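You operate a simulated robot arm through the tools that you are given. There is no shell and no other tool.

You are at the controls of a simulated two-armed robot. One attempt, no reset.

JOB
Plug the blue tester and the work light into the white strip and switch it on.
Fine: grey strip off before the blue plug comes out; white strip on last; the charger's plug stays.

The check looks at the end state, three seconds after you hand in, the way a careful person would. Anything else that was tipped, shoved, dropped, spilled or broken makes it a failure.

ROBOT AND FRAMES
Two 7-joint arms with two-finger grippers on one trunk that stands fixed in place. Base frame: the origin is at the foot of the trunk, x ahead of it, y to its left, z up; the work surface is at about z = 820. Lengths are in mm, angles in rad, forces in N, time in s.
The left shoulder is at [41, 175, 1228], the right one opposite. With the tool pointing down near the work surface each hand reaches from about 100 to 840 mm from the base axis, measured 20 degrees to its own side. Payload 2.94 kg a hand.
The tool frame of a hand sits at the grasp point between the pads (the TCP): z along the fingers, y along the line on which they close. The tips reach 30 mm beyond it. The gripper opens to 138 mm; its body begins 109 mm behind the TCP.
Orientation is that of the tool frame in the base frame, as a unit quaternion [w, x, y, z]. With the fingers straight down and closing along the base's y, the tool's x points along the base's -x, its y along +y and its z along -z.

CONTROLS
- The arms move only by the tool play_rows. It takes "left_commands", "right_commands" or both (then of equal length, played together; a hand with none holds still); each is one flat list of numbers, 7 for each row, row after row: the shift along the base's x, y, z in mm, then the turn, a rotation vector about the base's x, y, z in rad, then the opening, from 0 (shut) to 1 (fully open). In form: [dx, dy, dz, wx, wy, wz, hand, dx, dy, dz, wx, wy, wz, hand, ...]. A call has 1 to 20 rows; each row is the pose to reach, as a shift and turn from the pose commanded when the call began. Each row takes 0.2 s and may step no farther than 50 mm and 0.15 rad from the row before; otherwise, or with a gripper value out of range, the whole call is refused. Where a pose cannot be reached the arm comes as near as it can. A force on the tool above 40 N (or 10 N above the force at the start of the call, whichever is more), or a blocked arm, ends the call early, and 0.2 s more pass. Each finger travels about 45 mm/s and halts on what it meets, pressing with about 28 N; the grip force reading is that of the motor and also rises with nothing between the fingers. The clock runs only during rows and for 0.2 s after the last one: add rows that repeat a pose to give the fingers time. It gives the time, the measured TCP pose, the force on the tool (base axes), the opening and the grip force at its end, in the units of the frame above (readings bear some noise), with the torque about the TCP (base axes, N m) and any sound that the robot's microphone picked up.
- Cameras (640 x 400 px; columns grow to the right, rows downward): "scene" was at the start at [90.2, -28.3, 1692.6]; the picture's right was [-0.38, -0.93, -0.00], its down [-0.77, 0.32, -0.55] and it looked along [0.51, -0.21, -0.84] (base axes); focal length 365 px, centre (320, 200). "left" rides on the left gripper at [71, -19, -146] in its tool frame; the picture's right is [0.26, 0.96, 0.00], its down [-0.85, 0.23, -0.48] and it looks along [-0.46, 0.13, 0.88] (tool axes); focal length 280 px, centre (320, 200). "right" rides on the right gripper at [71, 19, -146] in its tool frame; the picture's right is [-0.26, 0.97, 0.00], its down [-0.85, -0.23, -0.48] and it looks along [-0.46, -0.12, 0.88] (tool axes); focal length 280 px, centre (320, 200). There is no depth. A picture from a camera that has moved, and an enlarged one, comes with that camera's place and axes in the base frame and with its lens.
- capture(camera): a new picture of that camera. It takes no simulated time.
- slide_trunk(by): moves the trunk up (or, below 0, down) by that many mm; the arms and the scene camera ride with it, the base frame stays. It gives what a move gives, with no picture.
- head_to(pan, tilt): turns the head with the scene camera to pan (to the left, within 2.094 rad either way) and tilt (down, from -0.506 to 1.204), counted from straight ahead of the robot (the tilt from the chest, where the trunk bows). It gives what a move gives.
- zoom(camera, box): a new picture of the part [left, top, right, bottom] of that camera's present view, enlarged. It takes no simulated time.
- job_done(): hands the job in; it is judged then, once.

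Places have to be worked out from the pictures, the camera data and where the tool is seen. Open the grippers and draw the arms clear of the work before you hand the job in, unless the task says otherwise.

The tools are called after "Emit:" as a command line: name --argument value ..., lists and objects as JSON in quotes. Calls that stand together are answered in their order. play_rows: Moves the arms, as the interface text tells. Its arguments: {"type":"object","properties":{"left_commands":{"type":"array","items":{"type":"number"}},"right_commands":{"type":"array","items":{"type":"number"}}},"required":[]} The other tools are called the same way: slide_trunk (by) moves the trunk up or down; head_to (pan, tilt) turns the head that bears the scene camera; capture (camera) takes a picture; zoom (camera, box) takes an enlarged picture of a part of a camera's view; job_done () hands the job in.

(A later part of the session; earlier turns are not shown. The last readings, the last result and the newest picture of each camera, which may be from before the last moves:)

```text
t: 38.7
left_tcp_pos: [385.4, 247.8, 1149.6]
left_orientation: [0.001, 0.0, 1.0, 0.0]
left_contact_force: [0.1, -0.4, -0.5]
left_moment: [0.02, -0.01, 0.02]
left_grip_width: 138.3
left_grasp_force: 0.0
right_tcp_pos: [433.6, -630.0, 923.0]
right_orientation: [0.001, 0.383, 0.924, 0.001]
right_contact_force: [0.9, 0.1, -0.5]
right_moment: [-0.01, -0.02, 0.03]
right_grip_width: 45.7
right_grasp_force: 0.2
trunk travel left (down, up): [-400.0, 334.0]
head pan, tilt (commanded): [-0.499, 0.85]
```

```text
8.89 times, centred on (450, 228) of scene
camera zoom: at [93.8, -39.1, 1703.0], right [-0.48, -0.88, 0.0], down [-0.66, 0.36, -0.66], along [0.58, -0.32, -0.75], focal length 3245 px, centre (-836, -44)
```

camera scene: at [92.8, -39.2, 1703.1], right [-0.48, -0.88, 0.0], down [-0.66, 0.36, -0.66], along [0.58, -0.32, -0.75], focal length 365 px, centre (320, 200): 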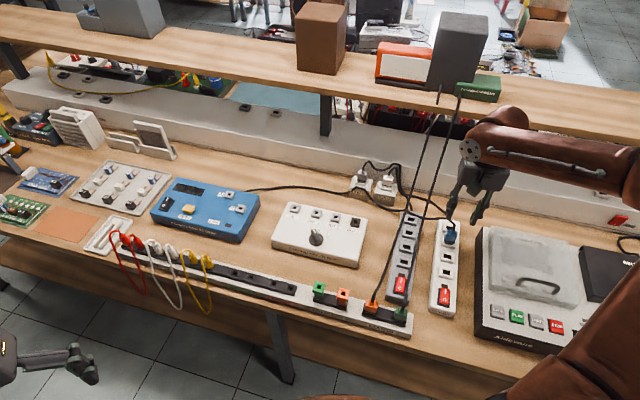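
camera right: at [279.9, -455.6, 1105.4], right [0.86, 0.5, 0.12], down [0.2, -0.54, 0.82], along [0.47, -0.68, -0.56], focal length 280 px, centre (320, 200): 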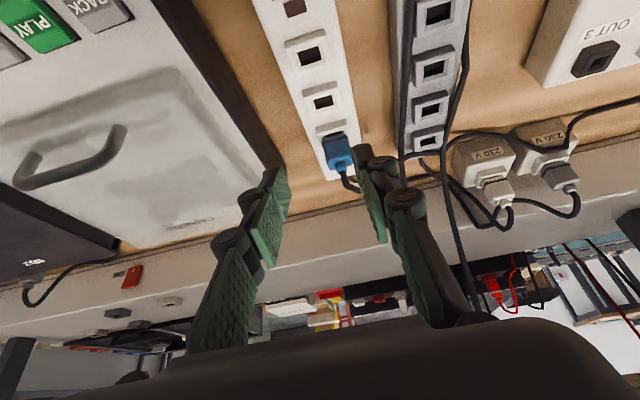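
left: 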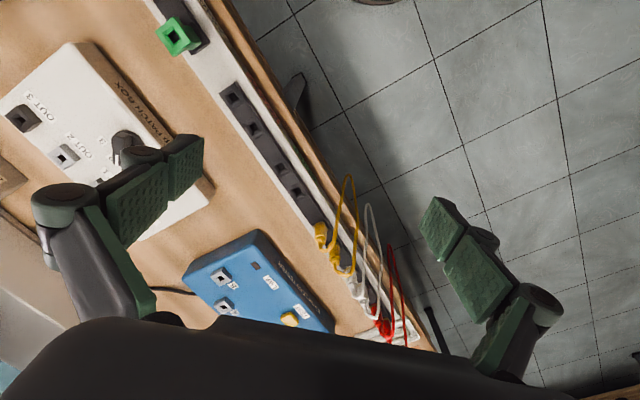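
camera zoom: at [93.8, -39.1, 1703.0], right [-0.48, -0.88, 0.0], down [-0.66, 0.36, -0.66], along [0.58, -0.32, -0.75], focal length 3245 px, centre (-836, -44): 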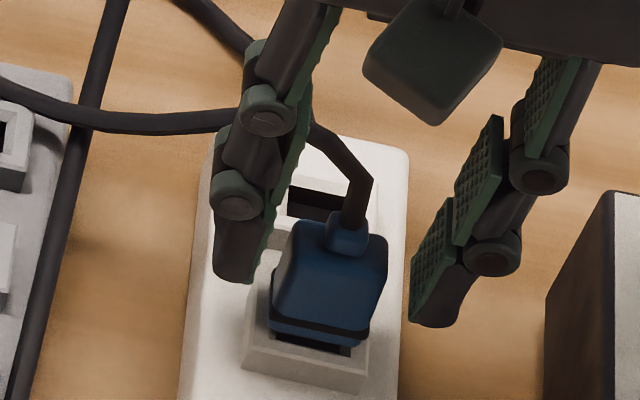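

The plug still shows the hole's front edge, i.e. it stands a few millimetres proud. I close at this higher grip and press down 5 mm in small steps, watching the force.

Emit:
play_rows --right_commands '[0, 0, 0, 0, 0, 0, 0.1, 0, 0, 0, 0, 0, 0, 0, 0, 0, 0, 0, 0, 0, 0, 0, 0, 0, 0, 0, 0, 0]'

Emit:
play_rows --right_commands '[0, 0, -1, 0, 0, 0, 0, 0, 0, -2, 0, 0, 0, 0, 0, 0, -3, 0, 0, 0, 0]'

Emit:
zoom --camera "right" --box '[270, 110, 390, 210]'

```text
t: 39.7
left_tcp_pos: [385.5, 247.7, 1150.5]
left_orientation: [0.001, 0.0, 1.0, 0.0]
left_contact_force: [0.0, -0.2, 0.2]
left_moment: [-0.02, -0.01, 0.0]
left_grip_width: 138.0
left_grasp_force: 0.0
right_tcp_pos: [433.4, -629.4, 922.3]
right_orientation: [0.0, 0.383, 0.924, 0.001]
right_contact_force: [-1.3, -1.4, 0.6]
right_moment: [-0.03, 0.1, 0.0]
right_grip_width: 28.3
right_grasp_force: 28.2
trunk travel left (down, up): [-400.0, 334.0]
head pan, tilt (commanded): [-0.499, 0.85]
```

```text
t: 40.5
left_tcp_pos: [383.7, 249.1, 1150.4]
left_orientation: [0.001, 0.001, 1.0, 0.0]
left_contact_force: [-0.1, -0.5, 0.0]
left_moment: [0.02, -0.01, -0.01]
left_grip_width: 137.8
left_grasp_force: 0.1
right_tcp_pos: [433.3, -630.2, 921.9]
right_orientation: [0.003, 0.382, 0.924, 0.0]
right_contact_force: [-5.4, -5.9, 22.6]
right_moment: [-0.32, 0.14, -0.07]
right_grip_width: 28.1
right_grasp_force: 27.9
trunk travel left (down, up): [-400.0, 334.0]
head pan, tilt (commanded): [-0.499, 0.85]
```

```text
4.00 times, centred on (330, 160) of right
camera zoom: at [395.5, -565.6, 1068.5], right [0.87, 0.5, 0.0], down [0.43, -0.76, 0.48], along [0.24, -0.41, -0.88], focal length 1122 px, centre (280, 360)
```

zoom: 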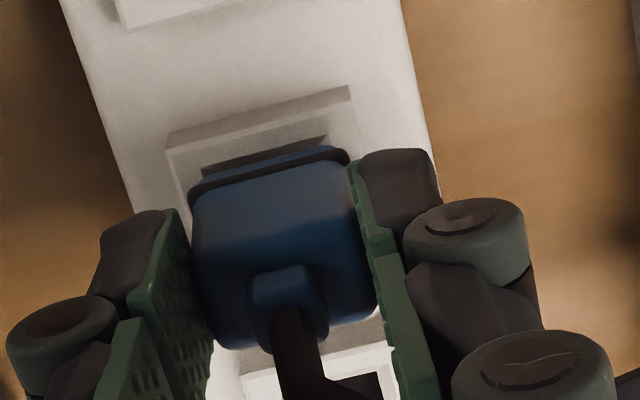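

With the higher grip the force rises immediately to 22 N with a push toward the right: the pins are catching on the left/far lip of the hole. I lift 5 mm, shift 1.8 mm right and 0.7 mm back toward me, and press again.

Emit:
play_rows --right_commands '[0, 0, 3, 0, 0, 0, 0, 0, 0, 8, 0, 0, 0, 0, -1.8, -0.8, 8, 0, 0, 0, 0, -1.8, -0.8, 5, 0, 0, 0, 0, -1.8, -0.8, 3, 0, 0, 0, 0, -1.8, -0.8, 1.5, 0, 0, 0, 0]'

Emit:
zoom --camera "right" --box '[270, 110, 390, 210]'

```text
t: 41.9
left_tcp_pos: [385.5, 248.4, 1150.4]
left_orientation: [0.0, 0.0, 1.0, 0.0]
left_contact_force: [-0.4, -0.1, 0.4]
left_moment: [-0.01, -0.02, 0.02]
left_grip_width: 138.1
left_grasp_force: 0.0
right_tcp_pos: [432.0, -631.0, 921.4]
right_orientation: [0.002, 0.383, 0.924, 0.002]
right_contact_force: [2.4, 1.1, 8.0]
right_moment: [0.07, -0.18, 0.02]
right_grip_width: 28.0
right_grasp_force: 28.0
trunk travel left (down, up): [-400.0, 334.0]
head pan, tilt (commanded): [-0.499, 0.85]
```

```text
4.00 times, centred on (330, 160) of right
camera zoom: at [395.2, -566.4, 1068.7], right [0.87, 0.5, 0.0], down [0.44, -0.76, 0.48], along [0.24, -0.41, -0.88], focal length 1122 px, centre (280, 360)
```

zoom: 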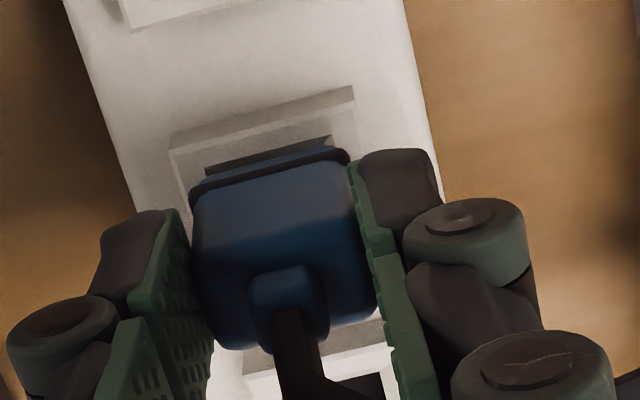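

Now the reaction is small and points slightly the other way, so the hole lies about midway. I lift, move back 0.8 mm left and 0.5 mm onward, and press again.

Emit:
play_rows --right_commands '[0, 0, 3, 0, 0, 0, 0, 0.95, 0.25, 4, 0, 0, 0, 0, 0.95, 0.25, 2, 0, 0, 0, 0, 0.95, 0.25, 0, 0, 0, 0, 0, 0.95, 0.25, -1.5, 0, 0, 0, 0]'

Emit:
zoom --camera "right" --box '[270, 110, 390, 210]'

```text
t: 43.1
left_tcp_pos: [384.0, 249.0, 1149.9]
left_orientation: [0.0, -0.001, 1.0, 0.0]
left_contact_force: [-0.5, 1.4, 0.4]
left_moment: [0.01, 0.01, 0.01]
left_grip_width: 138.1
left_grasp_force: 0.1
right_tcp_pos: [432.6, -630.1, 922.4]
right_orientation: [0.002, 0.384, 0.924, 0.0]
right_contact_force: [-0.7, -1.0, 17.2]
right_moment: [-0.31, -0.04, -0.01]
right_grip_width: 28.0
right_grasp_force: 28.0
trunk travel left (down, up): [-400.0, 334.0]
head pan, tilt (commanded): [-0.499, 0.85]
```

```text
4.00 times, centred on (330, 160) of right
camera zoom: at [394.9, -566.5, 1068.4], right [0.87, 0.5, 0.0], down [0.43, -0.76, 0.48], along [0.24, -0.41, -0.88], focal length 1122 px, centre (280, 360)
```

zoom: 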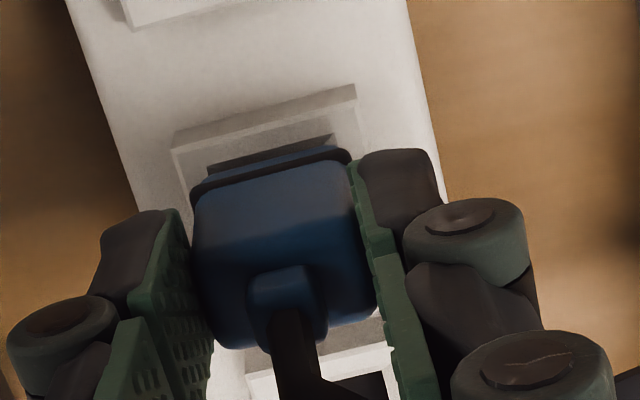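

The load now acts at the far edge of the plug with no side force, so the pins sit on the far lip. I lift, shift 1.6 mm toward me along the strip, and press again.

Emit:
play_rows --right_commands '[0, 0, 3, 0, 0, 0, 0, -1.1, 1.1, 5, 0, 0, 0, 0, -1.1, 1.1, 3, 0, 0, 0, 0, -1.1, 1.1, 1, 0, 0, 0, 0, -1.1, 1.1, -0.5, 0, 0, 0, 0]'

Emit:
zoom --camera "right" --box '[270, 110, 390, 210]'

```text
t: 44.3
left_tcp_pos: [385.6, 248.9, 1150.5]
left_orientation: [0.0, 0.0, 1.0, 0.0]
left_contact_force: [-0.7, -0.5, 0.5]
left_moment: [0.02, -0.01, -0.01]
left_grip_width: 138.4
left_grasp_force: 0.0
right_tcp_pos: [431.9, -629.7, 921.5]
right_orientation: [0.003, 0.384, 0.923, 0.001]
right_contact_force: [1.6, -9.3, 18.8]
right_moment: [-0.58, -0.34, -0.02]
right_grip_width: 28.4
right_grasp_force: 28.0
trunk travel left (down, up): [-400.0, 334.0]
head pan, tilt (commanded): [-0.499, 0.85]
```

```text
4.00 times, centred on (330, 160) of right
camera zoom: at [394.4, -565.9, 1068.1], right [0.87, 0.5, 0.0], down [0.43, -0.76, 0.48], along [0.24, -0.41, -0.88], focal length 1122 px, centre (280, 360)
```

zoom: 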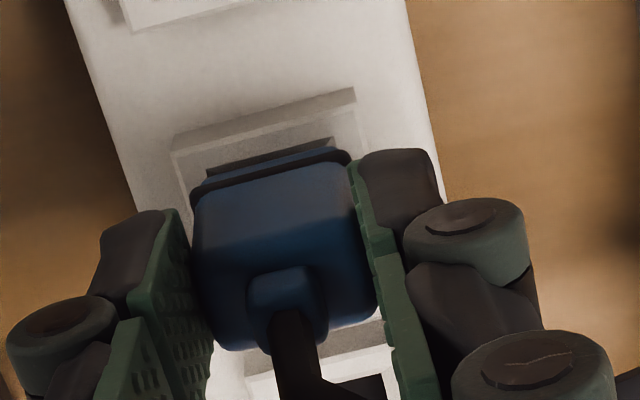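

The lateral reaction reversed to +7.7 N along the strip, so that was too far back. I'll pull the plug up 12 mm, reposition to the spot that both the force signs and the first free insertion indicate (0.4 mm left, 2.1 mm onward), and come down freshly.

Emit:
play_rows --right_commands '[0, 0, 4, 0, 0, 0, 0, 0, 0, 9, 0, 0, 0, 0, 0, 0, 15, 0, 0, 0, 0, 1.8, -1.2, 15, 0, 0, 0, 0, 1.8, -1.2, 15, 0, 0, 0, 0]'

Emit:
zoom --camera "right" --box '[230, 80, 390, 210]'

Emit:
zoom --camera "scene" --box '[430, 205, 470, 250]'

```text
t: 45.5
left_tcp_pos: [385.0, 246.9, 1149.5]
left_orientation: [0.0, 0.001, 1.0, 0.0]
left_contact_force: [0.3, -0.1, 0.2]
left_moment: [-0.03, -0.01, 0.01]
left_grip_width: 138.2
left_grasp_force: 0.1
right_tcp_pos: [433.5, -630.0, 934.3]
right_orientation: [0.0, 0.384, 0.924, 0.0]
right_contact_force: [-0.7, 0.5, -0.2]
right_moment: [0.0, 0.03, 0.01]
right_grip_width: 28.2
right_grasp_force: 28.0
trunk travel left (down, up): [-400.0, 334.0]
head pan, tilt (commanded): [-0.499, 0.85]
```

```text
3.08 times, centred on (310, 145) of right
camera zoom: at [396.3, -566.4, 1081.2], right [0.87, 0.5, 0.0], down [0.44, -0.76, 0.48], along [0.24, -0.41, -0.88], focal length 863 px, centre (351, 369)
```

zoom: 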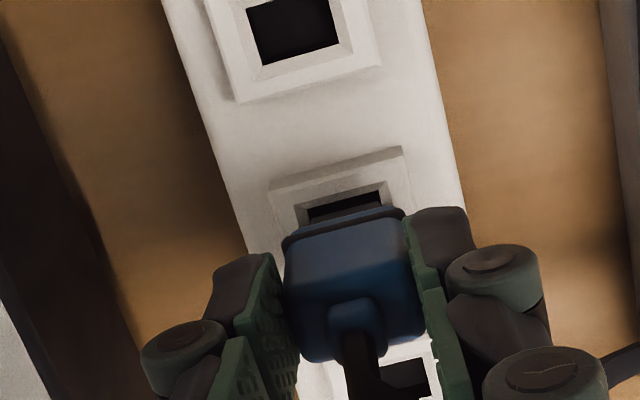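

```text
8.89 times, centred on (450, 228) of scene
camera zoom: at [93.3, -38.8, 1703.0], right [-0.48, -0.88, 0.0], down [-0.66, 0.36, -0.66], along [0.58, -0.32, -0.75], focal length 3245 px, centre (-836, -44)
```

zoom: 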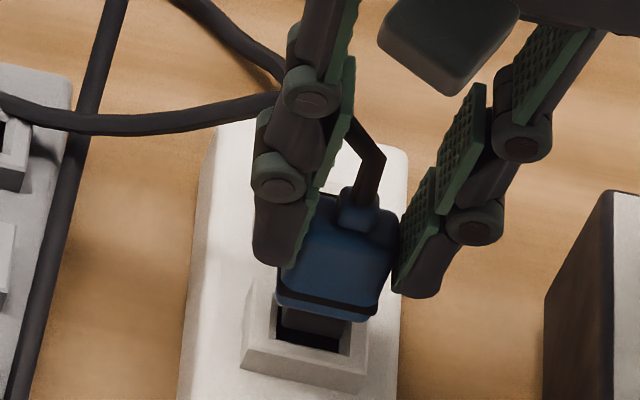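

Now the dark pin block under the plug is visible; it nearly fills the hole, so the fit is close. I zoom in further to judge its alignment with the hole.

Emit:
zoom --camera "scene" --box '[438, 222, 462, 246]'

Emit:
zoom --camera "right" --box '[280, 100, 360, 170]'

```text
16.00 times, centred on (450, 234) of scene
camera zoom: at [93.3, -38.8, 1703.0], right [-0.48, -0.88, 0.0], down [-0.66, 0.36, -0.66], along [0.58, -0.32, -0.75], focal length 5841 px, centre (-1760, -344)
```

zoom: 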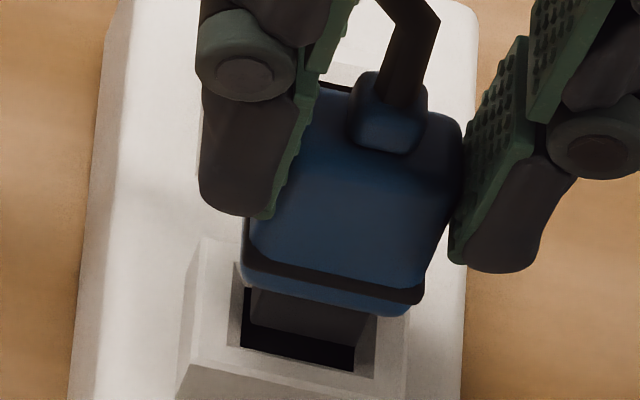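

```text
5.71 times, centred on (320, 135) of right
camera zoom: at [396.3, -566.4, 1081.2], right [0.87, 0.5, 0.0], down [0.44, -0.76, 0.48], along [0.24, -0.41, -0.88], focal length 1602 px, centre (320, 571)
```

zoom: 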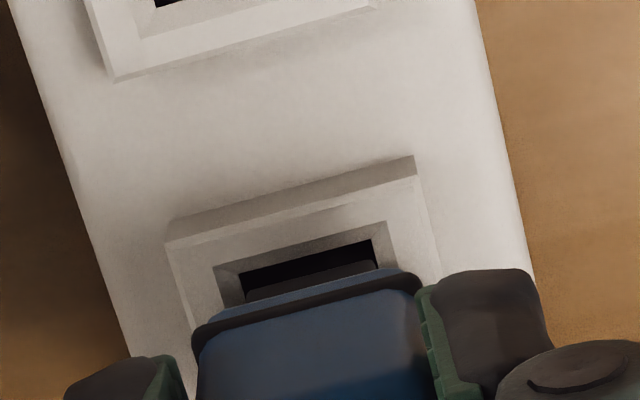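

The block is only about half a millimetre smaller than the hole all round and it was already several millimetres inside, so this is a tight push fit rather than a wrong position. I go to the spot with near-zero side force and press harder with the high grip (limit 40 N).

Emit:
play_rows --right_commands '[-0.7, 0.1, -5, 0, 0, 0, 0, -0.7, 0.1, -9, 0, 0, 0, 0, -0.7, 0.1, -12, 0, 0, 0, 0, -0.7, 0.1, -14, 0, 0, 0, 0, -0.7, 0.1, -15.5, 0, 0, 0, 0, -0.7, 0.1, -16.8, 0, 0, 0, 0]'

Emit:
zoom --camera "scene" --box '[438, 222, 462, 246]'

Emit:
zoom --camera "right" --box '[280, 120, 360, 190]'

```text
t: 46.9
left_tcp_pos: [384.2, 248.4, 1149.0]
left_orientation: [0.0, 0.0, 1.0, 0.0]
left_contact_force: [0.0, -0.4, 0.4]
left_moment: [-0.03, 0.01, -0.02]
left_grip_width: 138.1
left_grasp_force: 0.1
right_tcp_pos: [433.0, -630.4, 919.7]
right_orientation: [0.003, 0.383, 0.924, 0.001]
right_contact_force: [-5.0, -3.3, 22.9]
right_moment: [-0.2, 0.06, -0.05]
right_grip_width: 28.4
right_grasp_force: 28.6
trunk travel left (down, up): [-400.0, 334.0]
head pan, tilt (commanded): [-0.499, 0.85]
```

```text
16.00 times, centred on (450, 234) of scene
camera zoom: at [91.6, -37.2, 1703.3], right [-0.48, -0.88, 0.0], down [-0.66, 0.36, -0.66], along [0.58, -0.32, -0.75], focal length 5841 px, centre (-1760, -344)
```

zoom: 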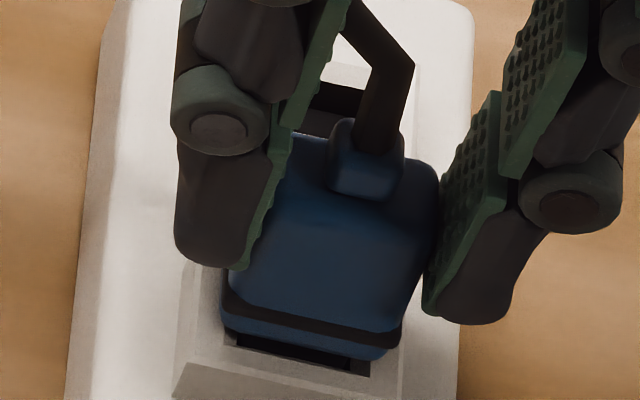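

```text
5.71 times, centred on (320, 155) of right
camera zoom: at [395.2, -565.9, 1066.2], right [0.87, 0.5, 0.0], down [0.43, -0.76, 0.48], along [0.24, -0.41, -0.88], focal length 1602 px, centre (320, 457)
```

zoom: 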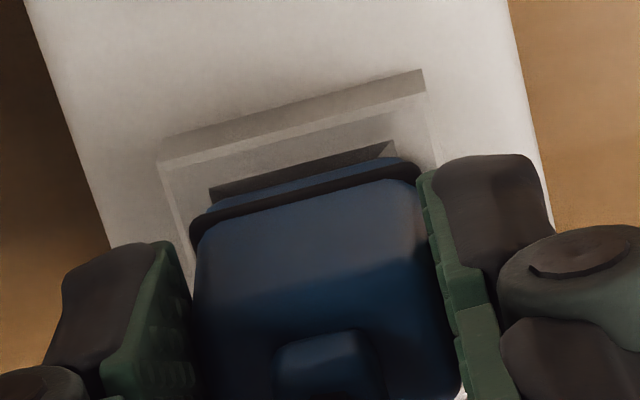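

The push always saturates at about 22.5 N – the plug is slipping in the pads. So I'll instead press on the plug's top with both fingertips straddling the cord boss. First I open, rise until the tips are just above the plug's top, and look.

Emit:
play_rows --right_commands '[0, 0, 2.5, 0, 0, 0, 0, 0, 0, 2.5, 0, 0, 0, 0.3, 0, 0, 2.5, 0, 0, 0, 0.3, 0, 0, 10, 0, 0, 0, 0.3, 0, 0, 20, 0, 0, 0, 0.3, 0, 0, 31, 0, 0, 0, 0.3, 0, 0, 31, 0, 0, 0, 0.3]'

Emit:
zoom --camera "scene" --box '[425, 195, 475, 250]'

Emit:
zoom --camera "right" --box '[240, 100, 400, 220]'

```text
t: 48.5
left_tcp_pos: [386.3, 247.5, 1148.8]
left_orientation: [0.0, 0.0, 1.0, 0.0]
left_contact_force: [0.1, -0.2, 0.1]
left_moment: [0.0, -0.02, -0.01]
left_grip_width: 138.1
left_grasp_force: 0.1
right_tcp_pos: [431.7, -631.3, 948.0]
right_orientation: [0.001, 0.383, 0.924, 0.001]
right_contact_force: [-0.2, -0.4, 0.8]
right_moment: [-0.04, 0.0, 0.03]
right_grip_width: 41.4
right_grasp_force: 0.2
trunk travel left (down, up): [-400.0, 334.0]
head pan, tilt (commanded): [-0.499, 0.85]
```

```text
7.27 times, centred on (450, 222) of scene
camera zoom: at [93.9, -39.2, 1703.0], right [-0.48, -0.88, 0.0], down [-0.66, 0.36, -0.66], along [0.58, -0.32, -0.75], focal length 2655 px, centre (-626, 36)
```

zoom: 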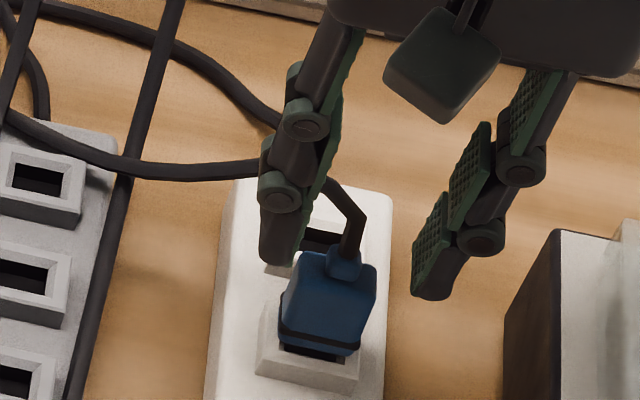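

```text
3.33 times, centred on (320, 160) of right
camera zoom: at [395.7, -566.7, 1095.1], right [0.87, 0.5, 0.0], down [0.44, -0.76, 0.48], along [0.24, -0.41, -0.88], focal length 935 px, centre (320, 333)
```

zoom: 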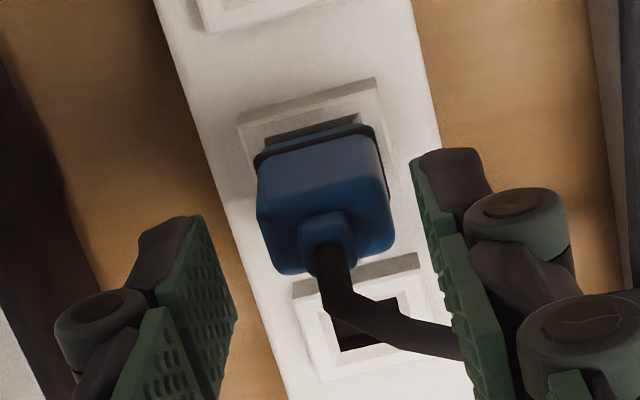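

The boss is about 11 mm wide, so a 15 mm gap between the tips will straddle it with ~6 mm bearing on each side of the plug top; the cord runs off behind the fingers. I centre, close to 15 mm and lower onto the top face.

Emit:
play_rows --right_commands '[0.7, 0.7, 0, 0, 0, 0, 0.2, 0.7, 0.7, 0, 0, 0, 0, 0.11, 0.7, 0.7, 0, 0, 0, 0, 0.11, 0.7, 0.7, -3, 0, 0, 0, 0.11, 0.7, 0.7, -6, 0, 0, 0, 0.11, 0.7, 0.7, -8, 0, 0, 0, 0.11]'

Emit:
zoom --camera "right" --box '[240, 100, 400, 220]'

Emit:
zoom --camera "scene" --box '[425, 195, 475, 250]'

```text
t: 49.9
left_tcp_pos: [385.3, 247.1, 1150.1]
left_orientation: [-0.001, 0.0, 1.0, 0.0]
left_contact_force: [-0.2, 0.1, -0.1]
left_moment: [0.03, 0.02, -0.01]
left_grip_width: 138.0
left_grasp_force: 0.0
right_tcp_pos: [432.1, -629.8, 939.7]
right_orientation: [0.001, 0.384, 0.923, 0.001]
right_contact_force: [0.3, 0.4, -0.1]
right_moment: [0.0, 0.03, 0.0]
right_grip_width: 15.3
right_grasp_force: 0.1
trunk travel left (down, up): [-400.0, 334.0]
head pan, tilt (commanded): [-0.499, 0.85]
```

```text
3.33 times, centred on (320, 160) of right
camera zoom: at [396.6, -566.4, 1087.1], right [0.87, 0.5, 0.0], down [0.44, -0.76, 0.48], along [0.24, -0.41, -0.88], focal length 935 px, centre (320, 333)
```

zoom: 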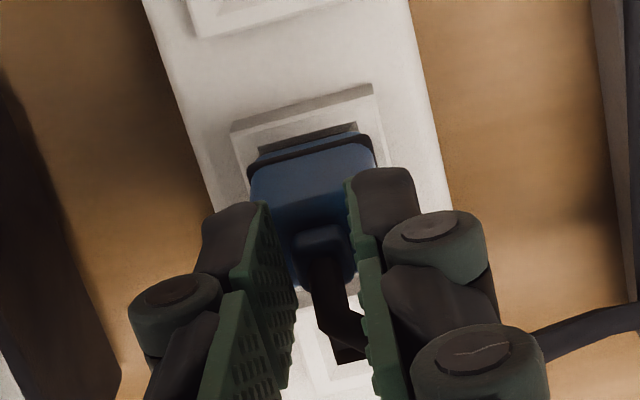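

```text
7.27 times, centred on (450, 222) of scene
camera zoom: at [93.8, -39.2, 1703.0], right [-0.48, -0.88, 0.0], down [-0.66, 0.36, -0.66], along [0.58, -0.32, -0.75], focal length 2655 px, centre (-626, 36)
```

zoom: 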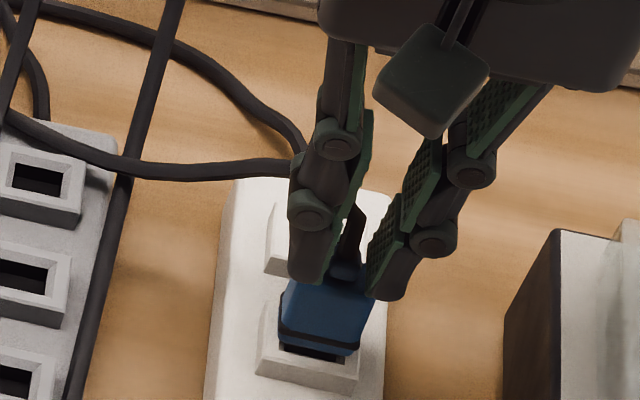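

The tips straddle the boss right above the top face with no contact yet. I continue down in small steps and press.

Emit:
play_rows --right_commands '[0, 0, -2, 0, 0, 0, 0.11, 0, 0, -4, 0, 0, 0, 0.11, 0, 0, -5.5, 0, 0, 0, 0.11, 0, 0, -7, 0, 0, 0, 0.11]'

Emit:
zoom --camera "right" --box '[240, 100, 400, 220]'

Emit:
zoom --camera "scene" --box '[430, 205, 470, 250]'

```text
t: 50.9
left_tcp_pos: [385.5, 246.9, 1150.0]
left_orientation: [0.0, 0.0, 1.0, 0.001]
left_contact_force: [0.1, 0.0, 0.2]
left_moment: [-0.03, 0.01, -0.02]
left_grip_width: 138.0
left_grasp_force: 0.0
right_tcp_pos: [434.0, -629.8, 933.7]
right_orientation: [0.001, 0.382, 0.924, 0.0]
right_contact_force: [-0.6, -0.1, -0.5]
right_moment: [0.02, -0.04, 0.0]
right_grip_width: 15.2
right_grasp_force: 0.1
trunk travel left (down, up): [-400.0, 334.0]
head pan, tilt (commanded): [-0.499, 0.85]
```

```text
3.33 times, centred on (320, 160) of right
camera zoom: at [396.6, -566.3, 1080.1], right [0.87, 0.5, 0.0], down [0.44, -0.76, 0.48], along [0.24, -0.41, -0.88], focal length 935 px, centre (320, 333)
```

zoom: 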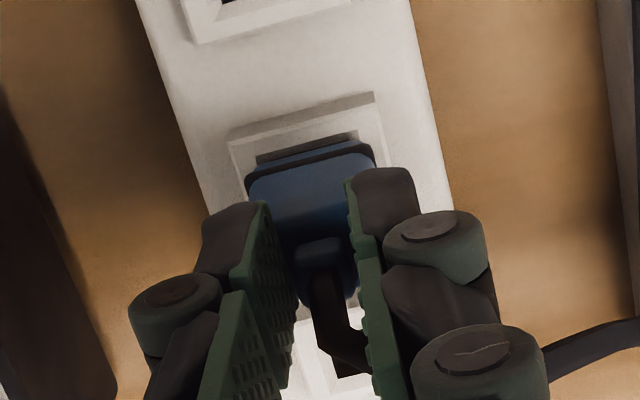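

```text
8.89 times, centred on (450, 228) of scene
camera zoom: at [93.7, -39.2, 1703.0], right [-0.48, -0.88, 0.0], down [-0.66, 0.36, -0.66], along [0.58, -0.32, -0.75], focal length 3245 px, centre (-836, -44)
```

zoom: 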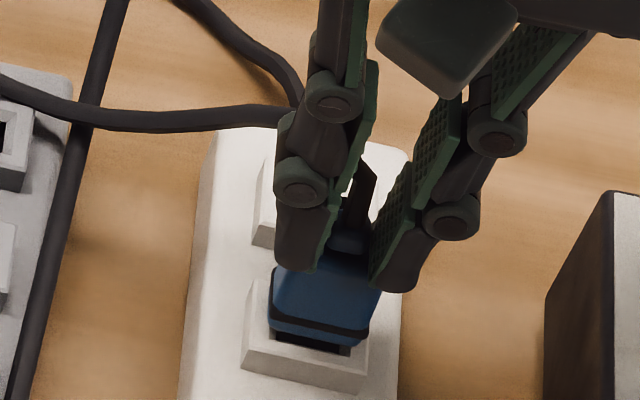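

Still no contact with tips at 904, so the plug's top is lower than estimated. I keep lowering gently to find it.

Emit:
play_rows --right_commands '[0, 0, -1.5, 0, 0, 0, 0.11, 0, 0, -3, 0, 0, 0, 0.11, 0, 0, -4.5, 0, 0, 0, 0.11]'

Emit:
zoom --camera "scene" --box '[430, 205, 470, 250]'

```text
t: 51.7
left_tcp_pos: [385.1, 249.1, 1150.3]
left_orientation: [0.0, -0.001, 1.0, -0.001]
left_contact_force: [0.3, -0.3, -0.4]
left_moment: [0.02, -0.01, 0.01]
left_grip_width: 137.9
left_grasp_force: 0.1
right_tcp_pos: [433.0, -628.3, 931.9]
right_orientation: [0.002, 0.385, 0.923, 0.0]
right_contact_force: [-6.2, 2.4, 18.4]
right_moment: [0.05, 0.29, 0.0]
right_grip_width: 14.9
right_grasp_force: 0.0
trunk travel left (down, up): [-400.0, 334.0]
head pan, tilt (commanded): [-0.499, 0.85]
```

```text
8.89 times, centred on (450, 228) of scene
camera zoom: at [91.5, -36.7, 1703.4], right [-0.48, -0.88, 0.0], down [-0.66, 0.36, -0.66], along [0.58, -0.32, -0.75], focal length 3245 px, centre (-836, -44)
```

zoom: 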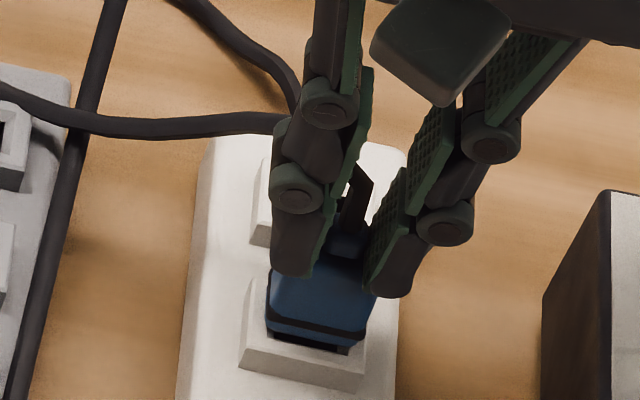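

Contact found: plug top at about z=902, now with 18 N. I press on toward the 40 N limit.

Emit:
play_rows --right_commands '[0, 0, -1, 0, 0, 0, 0.11, 0, 0, -2, 0, 0, 0, 0.11, 0, 0, -2.8, 0, 0, 0, 0.11, 0, 0, -2.8, 0, 0, 0, 0.11]'

Emit:
zoom --camera "scene" --box '[430, 205, 470, 250]'

Emit:
zoom --camera "right" --box '[240, 100, 400, 220]'

```text
t: 52.7
left_tcp_pos: [381.5, 249.8, 1150.2]
left_orientation: [0.001, 0.0, 1.0, 0.0]
left_contact_force: [-0.7, -0.1, 0.5]
left_moment: [-0.01, 0.01, 0.01]
left_grip_width: 137.8
left_grasp_force: 0.1
right_tcp_pos: [432.9, -628.1, 931.6]
right_orientation: [0.003, 0.383, 0.924, -0.001]
right_contact_force: [-10.7, 1.5, 31.4]
right_moment: [-0.04, 0.62, -0.05]
right_grip_width: 15.2
right_grasp_force: 0.1
trunk travel left (down, up): [-400.0, 334.0]
head pan, tilt (commanded): [-0.499, 0.85]
stopped in row 4 (right hand): the force on the tool passed its limit at 40 N (the readings are from after the stop); the commanded pose is now the measured one
```

```text
8.89 times, centred on (450, 228) of scene
camera zoom: at [89.7, -35.4, 1703.4], right [-0.48, -0.88, 0.0], down [-0.66, 0.36, -0.66], along [0.58, -0.32, -0.75], focal length 3245 px, centre (-836, -44)
```

zoom: 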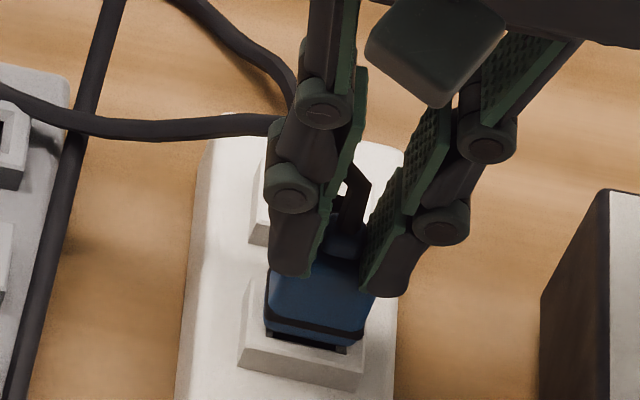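

```text
3.33 times, centred on (320, 160) of right
camera zoom: at [395.5, -563.9, 1077.4], right [0.87, 0.5, 0.0], down [0.43, -0.76, 0.48], along [0.24, -0.42, -0.88], focal length 935 px, centre (320, 333)
```

zoom: 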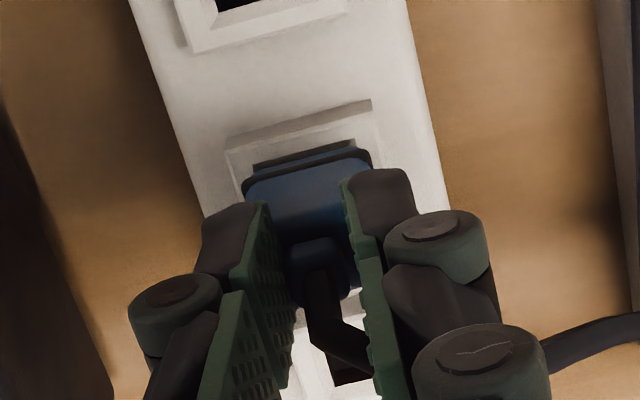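

Even 40 N from the top doesn't move it. I retreat straight up to the same viewpoint used for the original grey seat, to compare the plug's height on the same basis.

Emit:
play_rows --right_commands '[0, 0, 5, 0, 0, 0, 0.11, 0, 0, 10, 0, 0, 0, 0.3, 0, 0, 20, 0, 0, 0, 0.33, 0, 0, 45, 0, 0, 0, 0.33, 0, 0, 69, 0, 0, 0, 0.33, 0, 0, 69, 0, 0, 0, 0.33]'

Emit:
zoom --camera "right" --box '[230, 90, 420, 210]'

Emit:
zoom --camera "right" --box '[280, 100, 360, 180]'

Emit:
zoom --camera "scene" --box '[430, 205, 470, 250]'

```text
t: 54.1
left_tcp_pos: [385.7, 248.1, 1149.4]
left_orientation: [-0.001, 0.0, 1.0, 0.0]
left_contact_force: [0.8, 0.7, 0.3]
left_moment: [0.02, 0.0, 0.02]
left_grip_width: 137.8
left_grasp_force: 0.1
right_tcp_pos: [435.5, -631.9, 994.9]
right_orientation: [0.002, 0.383, 0.924, 0.0]
right_contact_force: [0.4, 0.1, -0.4]
right_moment: [-0.02, -0.02, 0.01]
right_grip_width: 45.3
right_grasp_force: 0.0
trunk travel left (down, up): [-400.0, 334.0]
head pan, tilt (commanded): [-0.499, 0.85]
```

```text
3.33 times, centred on (325, 150) of right
camera zoom: at [397.1, -566.2, 1142.2], right [0.87, 0.5, 0.0], down [0.44, -0.76, 0.48], along [0.24, -0.41, -0.88], focal length 935 px, centre (303, 367)
```

zoom: 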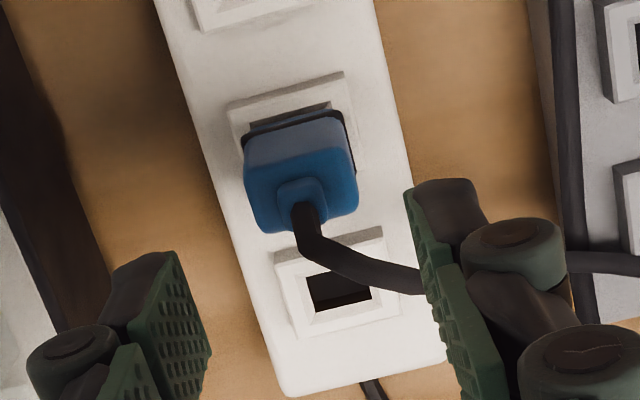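

```text
5.00 times, centred on (320, 140) of right
camera zoom: at [397.1, -566.2, 1142.2], right [0.87, 0.5, 0.0], down [0.44, -0.76, 0.48], along [0.24, -0.41, -0.88], focal length 1402 px, centre (320, 500)
```

zoom: 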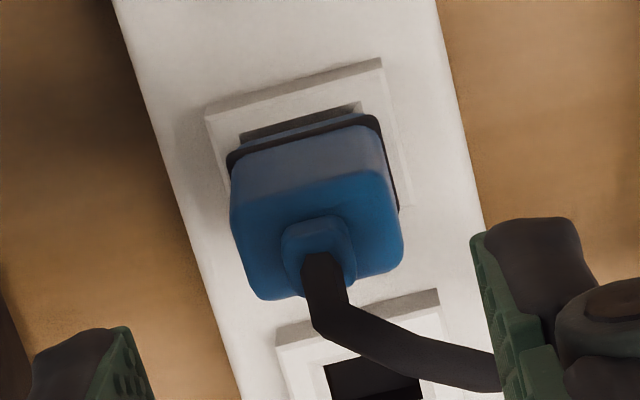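

```text
8.89 times, centred on (450, 228) of scene
camera zoom: at [94.0, -39.3, 1702.9], right [-0.48, -0.88, 0.0], down [-0.66, 0.36, -0.66], along [0.58, -0.32, -0.75], focal length 3245 px, centre (-836, -44)
```

zoom: 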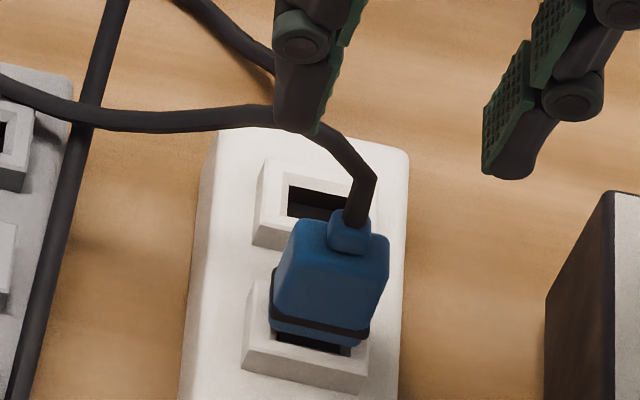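

Single-view height estimates are unreliable here, so I bring the left hand around as a side-view camera: first moving it across at safe height with its yaw turned toward the right.

Emit:
play_rows --left_commands '[5, -46, 0, 0, 0, -0.112, 1, 10, -92, 0, 0, 0, -0.224, 1, 15, -138, 0, 0, 0, -0.336, 1, 20, -184, 0, 0, 0, -0.448, 1, 25, -230, 0, 0, 0, -0.56, 1, 30, -276, 0, 0, 0, -0.672, 1, 35, -322, 0, 0, 0, -0.784, 1, 40, -368, 0, 0, 0, -0.896, 1, 45, -414, 0, 0, 0, -1.008, 1, 50, -460, 0, 0, 0, -1.12, 1, 55, -506, 0, 0, 0, -1.232, 1, 60, -552, 0, 0, 0, -1.344, 1, 63, -590, 0, 0, 0, -1.456, 1, 66, -610, 0, 0, 0, -1.571, 1]'

Emit:
capture --camera "left"

Emit:
capture --camera "scene"

```text
t: 57.1
left_tcp_pos: [450.5, -363.7, 1148.2]
left_orientation: [-0.001, 0.708, 0.707, 0.001]
left_contact_force: [-0.4, -0.7, 0.8]
left_moment: [-0.01, -0.04, 0.0]
left_grip_width: 138.2
left_grasp_force: 0.1
right_tcp_pos: [434.3, -632.5, 994.9]
right_orientation: [0.0, 0.384, 0.923, 0.002]
right_contact_force: [-0.5, -0.7, -0.8]
right_moment: [0.04, -0.05, 0.0]
right_grip_width: 45.4
right_grasp_force: 0.1
trunk travel left (down, up): [-400.0, 334.0]
head pan, tilt (commanded): [-0.499, 0.85]
```

```text
taken
camera left: at [429.9, -294.4, 1293.5], right [0.97, 0.26, 0.0], down [0.23, -0.85, 0.47], along [0.12, -0.46, -0.88], focal length 280 px, centre (320, 200)
```

left: 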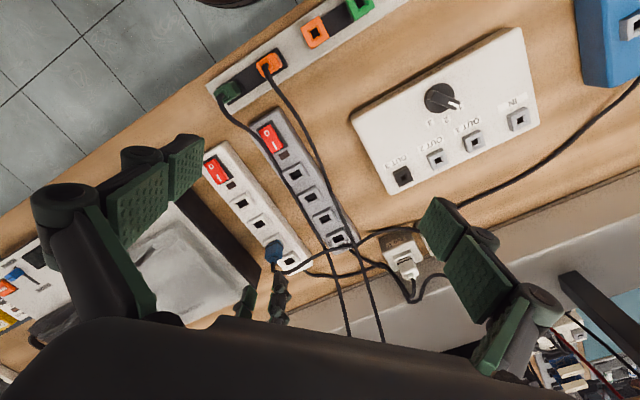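

```text
taken
camera scene: at [92.6, -42.9, 1703.1], right [-0.48, -0.88, 0.0], down [-0.66, 0.36, -0.66], along [0.58, -0.31, -0.75], focal length 365 px, centre (320, 200)
```

scene: 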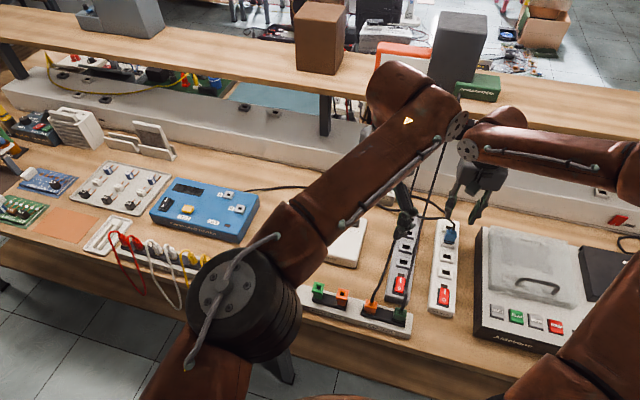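

The left camera now faces across; I tilt it toward horizontal and lower it so that it sees the plug side-on from the left-front.

Emit:
play_rows --left_commands '[0, 10, -25, -0.13, 0, 0, 1, 0, 20, -55, -0.26, 0, 0, 1, 0, 30, -90, -0.4, 0, 0, 1, 0, 35, -125, -0.53, 0, 0, 1, 0, 35, -155, -0.67, 0, 0, 1, 0, 35, -180, -0.8, 0, 0, 1]'

Emit:
capture --camera "left"

```text
t: 58.5
left_tcp_pos: [452.0, -328.1, 969.4]
left_orientation: [0.276, 0.651, 0.651, -0.277]
left_contact_force: [0.3, 0.7, 0.1]
left_moment: [0.02, -0.01, -0.02]
left_grip_width: 138.0
left_grasp_force: 0.0
right_tcp_pos: [433.4, -630.5, 994.8]
right_orientation: [0.001, 0.383, 0.924, 0.0]
right_contact_force: [0.4, 0.6, -0.6]
right_moment: [-0.01, 0.02, 0.02]
right_grip_width: 45.1
right_grasp_force: 0.0
trunk travel left (down, up): [-400.0, 334.0]
head pan, tilt (commanded): [-0.499, 0.85]
```

```text
taken
camera left: at [432.0, -174.4, 1018.6], right [0.97, 0.18, -0.19], down [0.23, -0.25, 0.94], along [0.12, -0.95, -0.28], focal length 280 px, centre (320, 200)
```

left: 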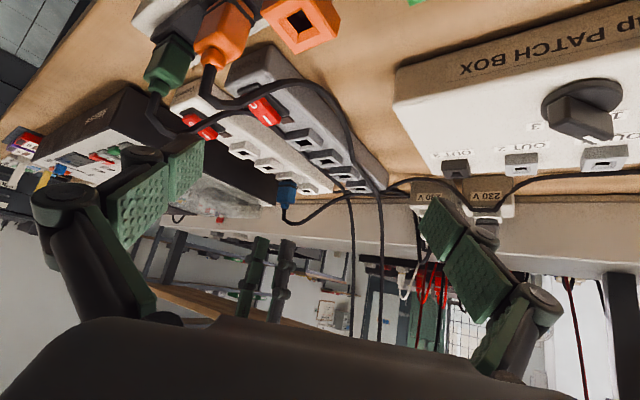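

I can see the plug nearly side-on (picture is upside down). I zoom in on it and, for reference, on the strips.

Emit:
zoom --camera "left" --box '[265, 170, 315, 215]'

Emit:
zoom --camera "left" --box '[220, 120, 380, 220]'

```text
8.89 times, centred on (290, 192) of left
camera zoom: at [432.0, -174.4, 1018.6], right [0.97, 0.18, -0.19], down [0.23, -0.25, 0.94], along [0.12, -0.95, -0.28], focal length 2492 px, centre (587, 267)
```

zoom: 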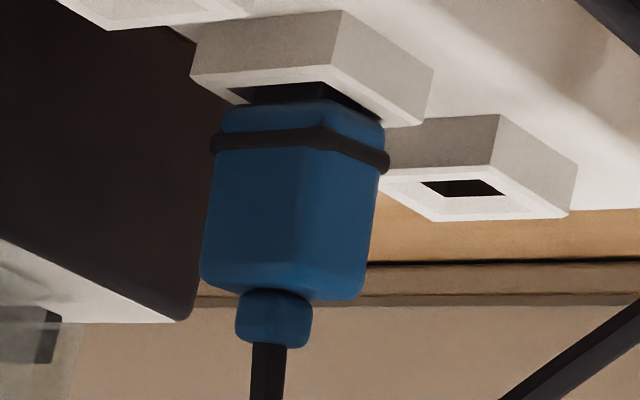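

```text
4.00 times, centred on (300, 170) of left
camera zoom: at [432.0, -174.4, 1018.6], right [0.97, 0.18, -0.19], down [0.23, -0.25, 0.94], along [0.12, -0.95, -0.28], focal length 1122 px, centre (400, 320)
```

zoom: 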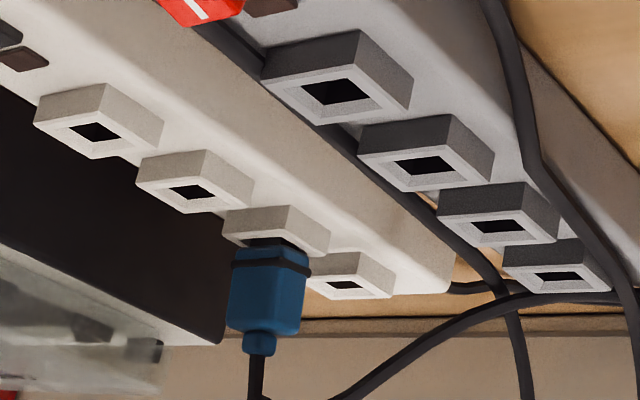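

The side view settles it: the plug is leaning (pitched about 8–10° away from me) and jammed, standing ~6 mm proud. I'll regrip it, lift it free, and tilt the hand so the plug is vertical before re-inserting. First the regrip at its centre.

Emit:
play_rows --right_commands '[-0.8, -0.8, -25, 0, 0, 0, 0.33, -0.8, -0.8, -50, 0, 0, 0, 0.33, -0.8, -0.8, -70, 0, 0, 0, 0.33, -0.8, -0.8, -78, 0, 0, 0, 0.33, -0.8, -0.8, -78, 0, 0, 0, 0.1, -0.8, -0.8, -78, 0, 0, 0, 0, -0.8, -0.8, -78, 0, 0, 0, 0]'

Emit:
zoom --camera "left" --box '[255, 160, 325, 225]'

```text
t: 60.1
left_tcp_pos: [451.3, -328.3, 968.9]
left_orientation: [0.275, 0.652, 0.651, -0.275]
left_contact_force: [-0.1, -0.3, -0.2]
left_moment: [0.01, 0.01, -0.04]
left_grip_width: 137.9
left_grasp_force: 0.1
right_tcp_pos: [433.4, -631.0, 916.3]
right_orientation: [0.001, 0.382, 0.924, 0.0]
right_contact_force: [-1.0, -0.3, 0.0]
right_moment: [-0.04, 0.02, -0.02]
right_grip_width: 28.3
right_grasp_force: 28.0
trunk travel left (down, up): [-400.0, 334.0]
head pan, tilt (commanded): [-0.499, 0.85]
```

```text
6.15 times, centred on (290, 192) of left
camera zoom: at [431.9, -174.7, 1018.8], right [0.96, 0.18, -0.19], down [0.23, -0.25, 0.94], along [0.12, -0.95, -0.28], focal length 1726 px, centre (505, 246)
```

zoom: 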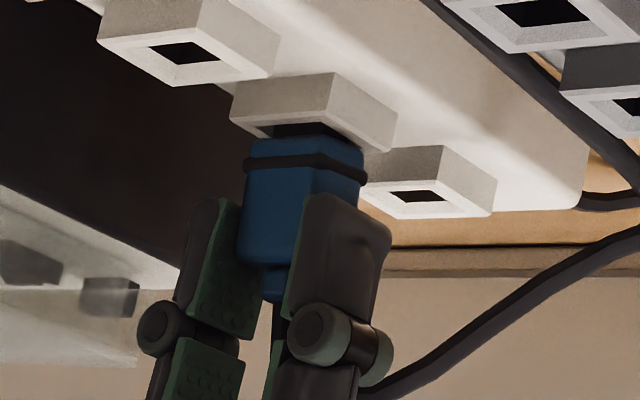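

Gripped with no load. The fingers show true vertical in this view, and the plug leans about 0.15–0.2 rad relative to them. I lift it 25 mm free of the socket and look again.

Emit:
play_rows --right_commands '[0, 0, 4, 0, 0, 0, 0, 0, 0, 9, 0, 0, 0, 0, 0, 0, 16, 0, 0, 0, 0, 0, 0, 25, 0, 0, 0, 0, 0, 0, 25, 0, 0, 0, 0]'

Emit:
zoom --camera "left" --box '[255, 165, 325, 230]'

Emit:
zoom --camera "right" --box '[270, 90, 370, 190]'

```text
t: 61.3
left_tcp_pos: [450.9, -329.6, 969.1]
left_orientation: [0.276, 0.651, 0.651, -0.275]
left_contact_force: [0.5, 0.5, 0.1]
left_moment: [0.0, 0.02, 0.01]
left_grip_width: 138.0
left_grasp_force: 0.1
right_tcp_pos: [433.8, -632.0, 942.1]
right_orientation: [0.0, 0.383, 0.924, 0.001]
right_contact_force: [-0.1, 0.0, -0.5]
right_moment: [0.0, -0.03, 0.01]
right_grip_width: 28.2
right_grasp_force: 27.8
trunk travel left (down, up): [-400.0, 334.0]
head pan, tilt (commanded): [-0.499, 0.85]
```

```text
6.15 times, centred on (290, 198) of left
camera zoom: at [432.1, -174.8, 1018.7], right [0.96, 0.18, -0.19], down [0.23, -0.25, 0.94], along [0.12, -0.95, -0.28], focal length 1726 px, centre (505, 215)
```

zoom: 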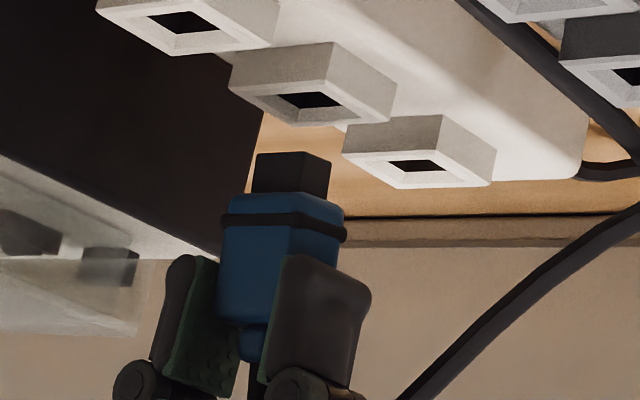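

```text
4.00 times, centred on (320, 140) of right
camera zoom: at [396.6, -567.9, 1089.0], right [0.87, 0.5, 0.0], down [0.44, -0.76, 0.48], along [0.24, -0.41, -0.88], focal length 1122 px, centre (320, 440)
```

zoom: 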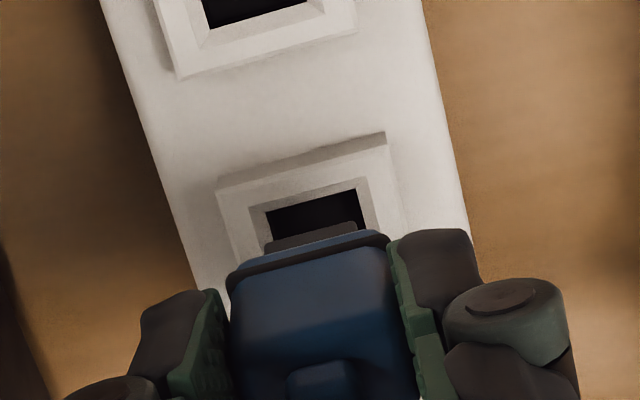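

Now the pin block is clear of the socket and visibly tilted (~0.18 rad). I tilt the hand by 0.18 rad back toward me so the plug becomes vertical, shifting the TCP 9 mm back so the pins stay over the hole.

Emit:
play_rows --right_commands '[-3.2, 3.2, 1, -0.064, -0.064, 0, 0, -6.4, 6.4, 2, -0.127, -0.127, 0, 0, -6.4, 6.4, 2, -0.127, -0.127, 0, 0]'

Emit:
zoom --camera "left" --box '[255, 165, 325, 230]'

Emit:
zoom --camera "right" --box '[270, 90, 370, 190]'

Emit:
zoom --camera "scene" --box '[435, 215, 465, 245]'

```text
t: 62.1
left_tcp_pos: [453.6, -327.4, 968.0]
left_orientation: [0.276, 0.65, 0.652, -0.275]
left_contact_force: [0.1, -0.1, 0.7]
left_moment: [-0.01, 0.03, -0.01]
left_grip_width: 138.1
left_grasp_force: 0.0
right_tcp_pos: [429.3, -622.5, 945.2]
right_orientation: [0.085, 0.381, 0.92, -0.033]
right_contact_force: [0.7, 1.5, 0.4]
right_moment: [-0.05, 0.0, 0.0]
right_grip_width: 27.9
right_grasp_force: 28.4
trunk travel left (down, up): [-400.0, 334.0]
head pan, tilt (commanded): [-0.499, 0.85]
```

```text
6.15 times, centred on (290, 198) of left
camera zoom: at [432.7, -173.1, 1018.9], right [0.96, 0.18, -0.19], down [0.23, -0.25, 0.94], along [0.13, -0.95, -0.28], focal length 1726 px, centre (505, 215)
```

zoom: 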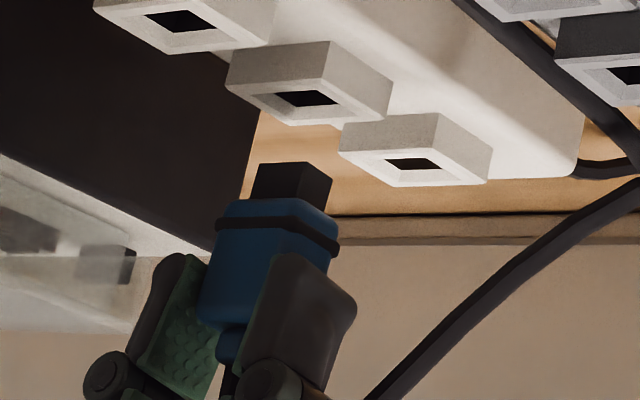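

```text
4.00 times, centred on (320, 140) of right
camera zoom: at [373.6, -541.8, 1076.9], right [0.86, 0.5, 0.05], down [0.37, -0.69, 0.62], along [0.35, -0.52, -0.78], focal length 1122 px, centre (320, 440)
```

zoom: 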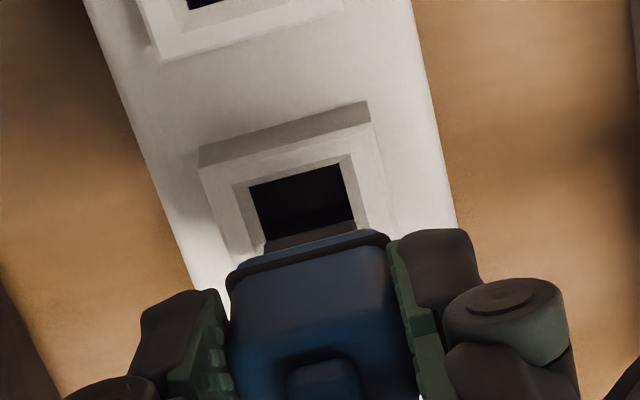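

```text
13.33 times, centred on (450, 230) of scene
camera zoom: at [94.7, -38.0, 1703.0], right [-0.48, -0.88, 0.0], down [-0.66, 0.36, -0.66], along [0.58, -0.32, -0.75], focal length 4867 px, centre (-1413, -200)
```

zoom: 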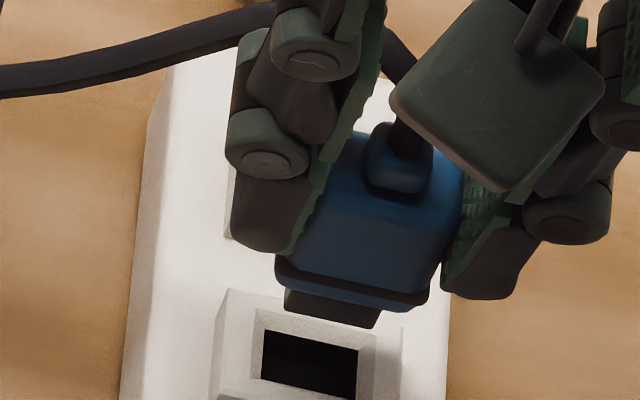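

The plug now looks vertical. Comparing block and hole in the right and scene views, the block is about 2 mm too far left (+e1) and ~1 mm too far along the strip. I zoom with the left camera to refine before shifting.

Emit:
zoom --camera "left" --box '[272, 172, 302, 202]'

```text
13.33 times, centred on (287, 187) of left
camera zoom: at [432.7, -173.1, 1018.9], right [0.96, 0.18, -0.19], down [0.23, -0.25, 0.94], along [0.13, -0.95, -0.28], focal length 3738 px, centre (760, 373)
```

zoom: 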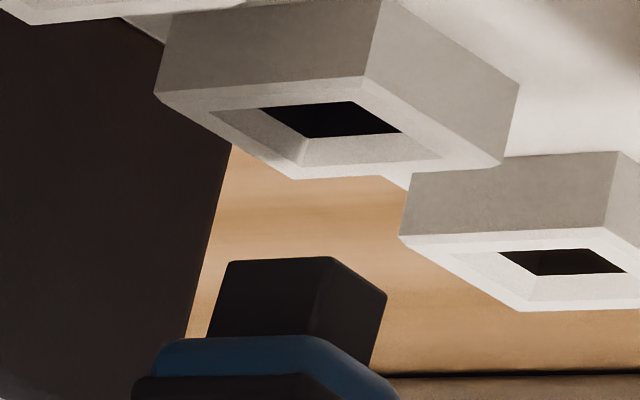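

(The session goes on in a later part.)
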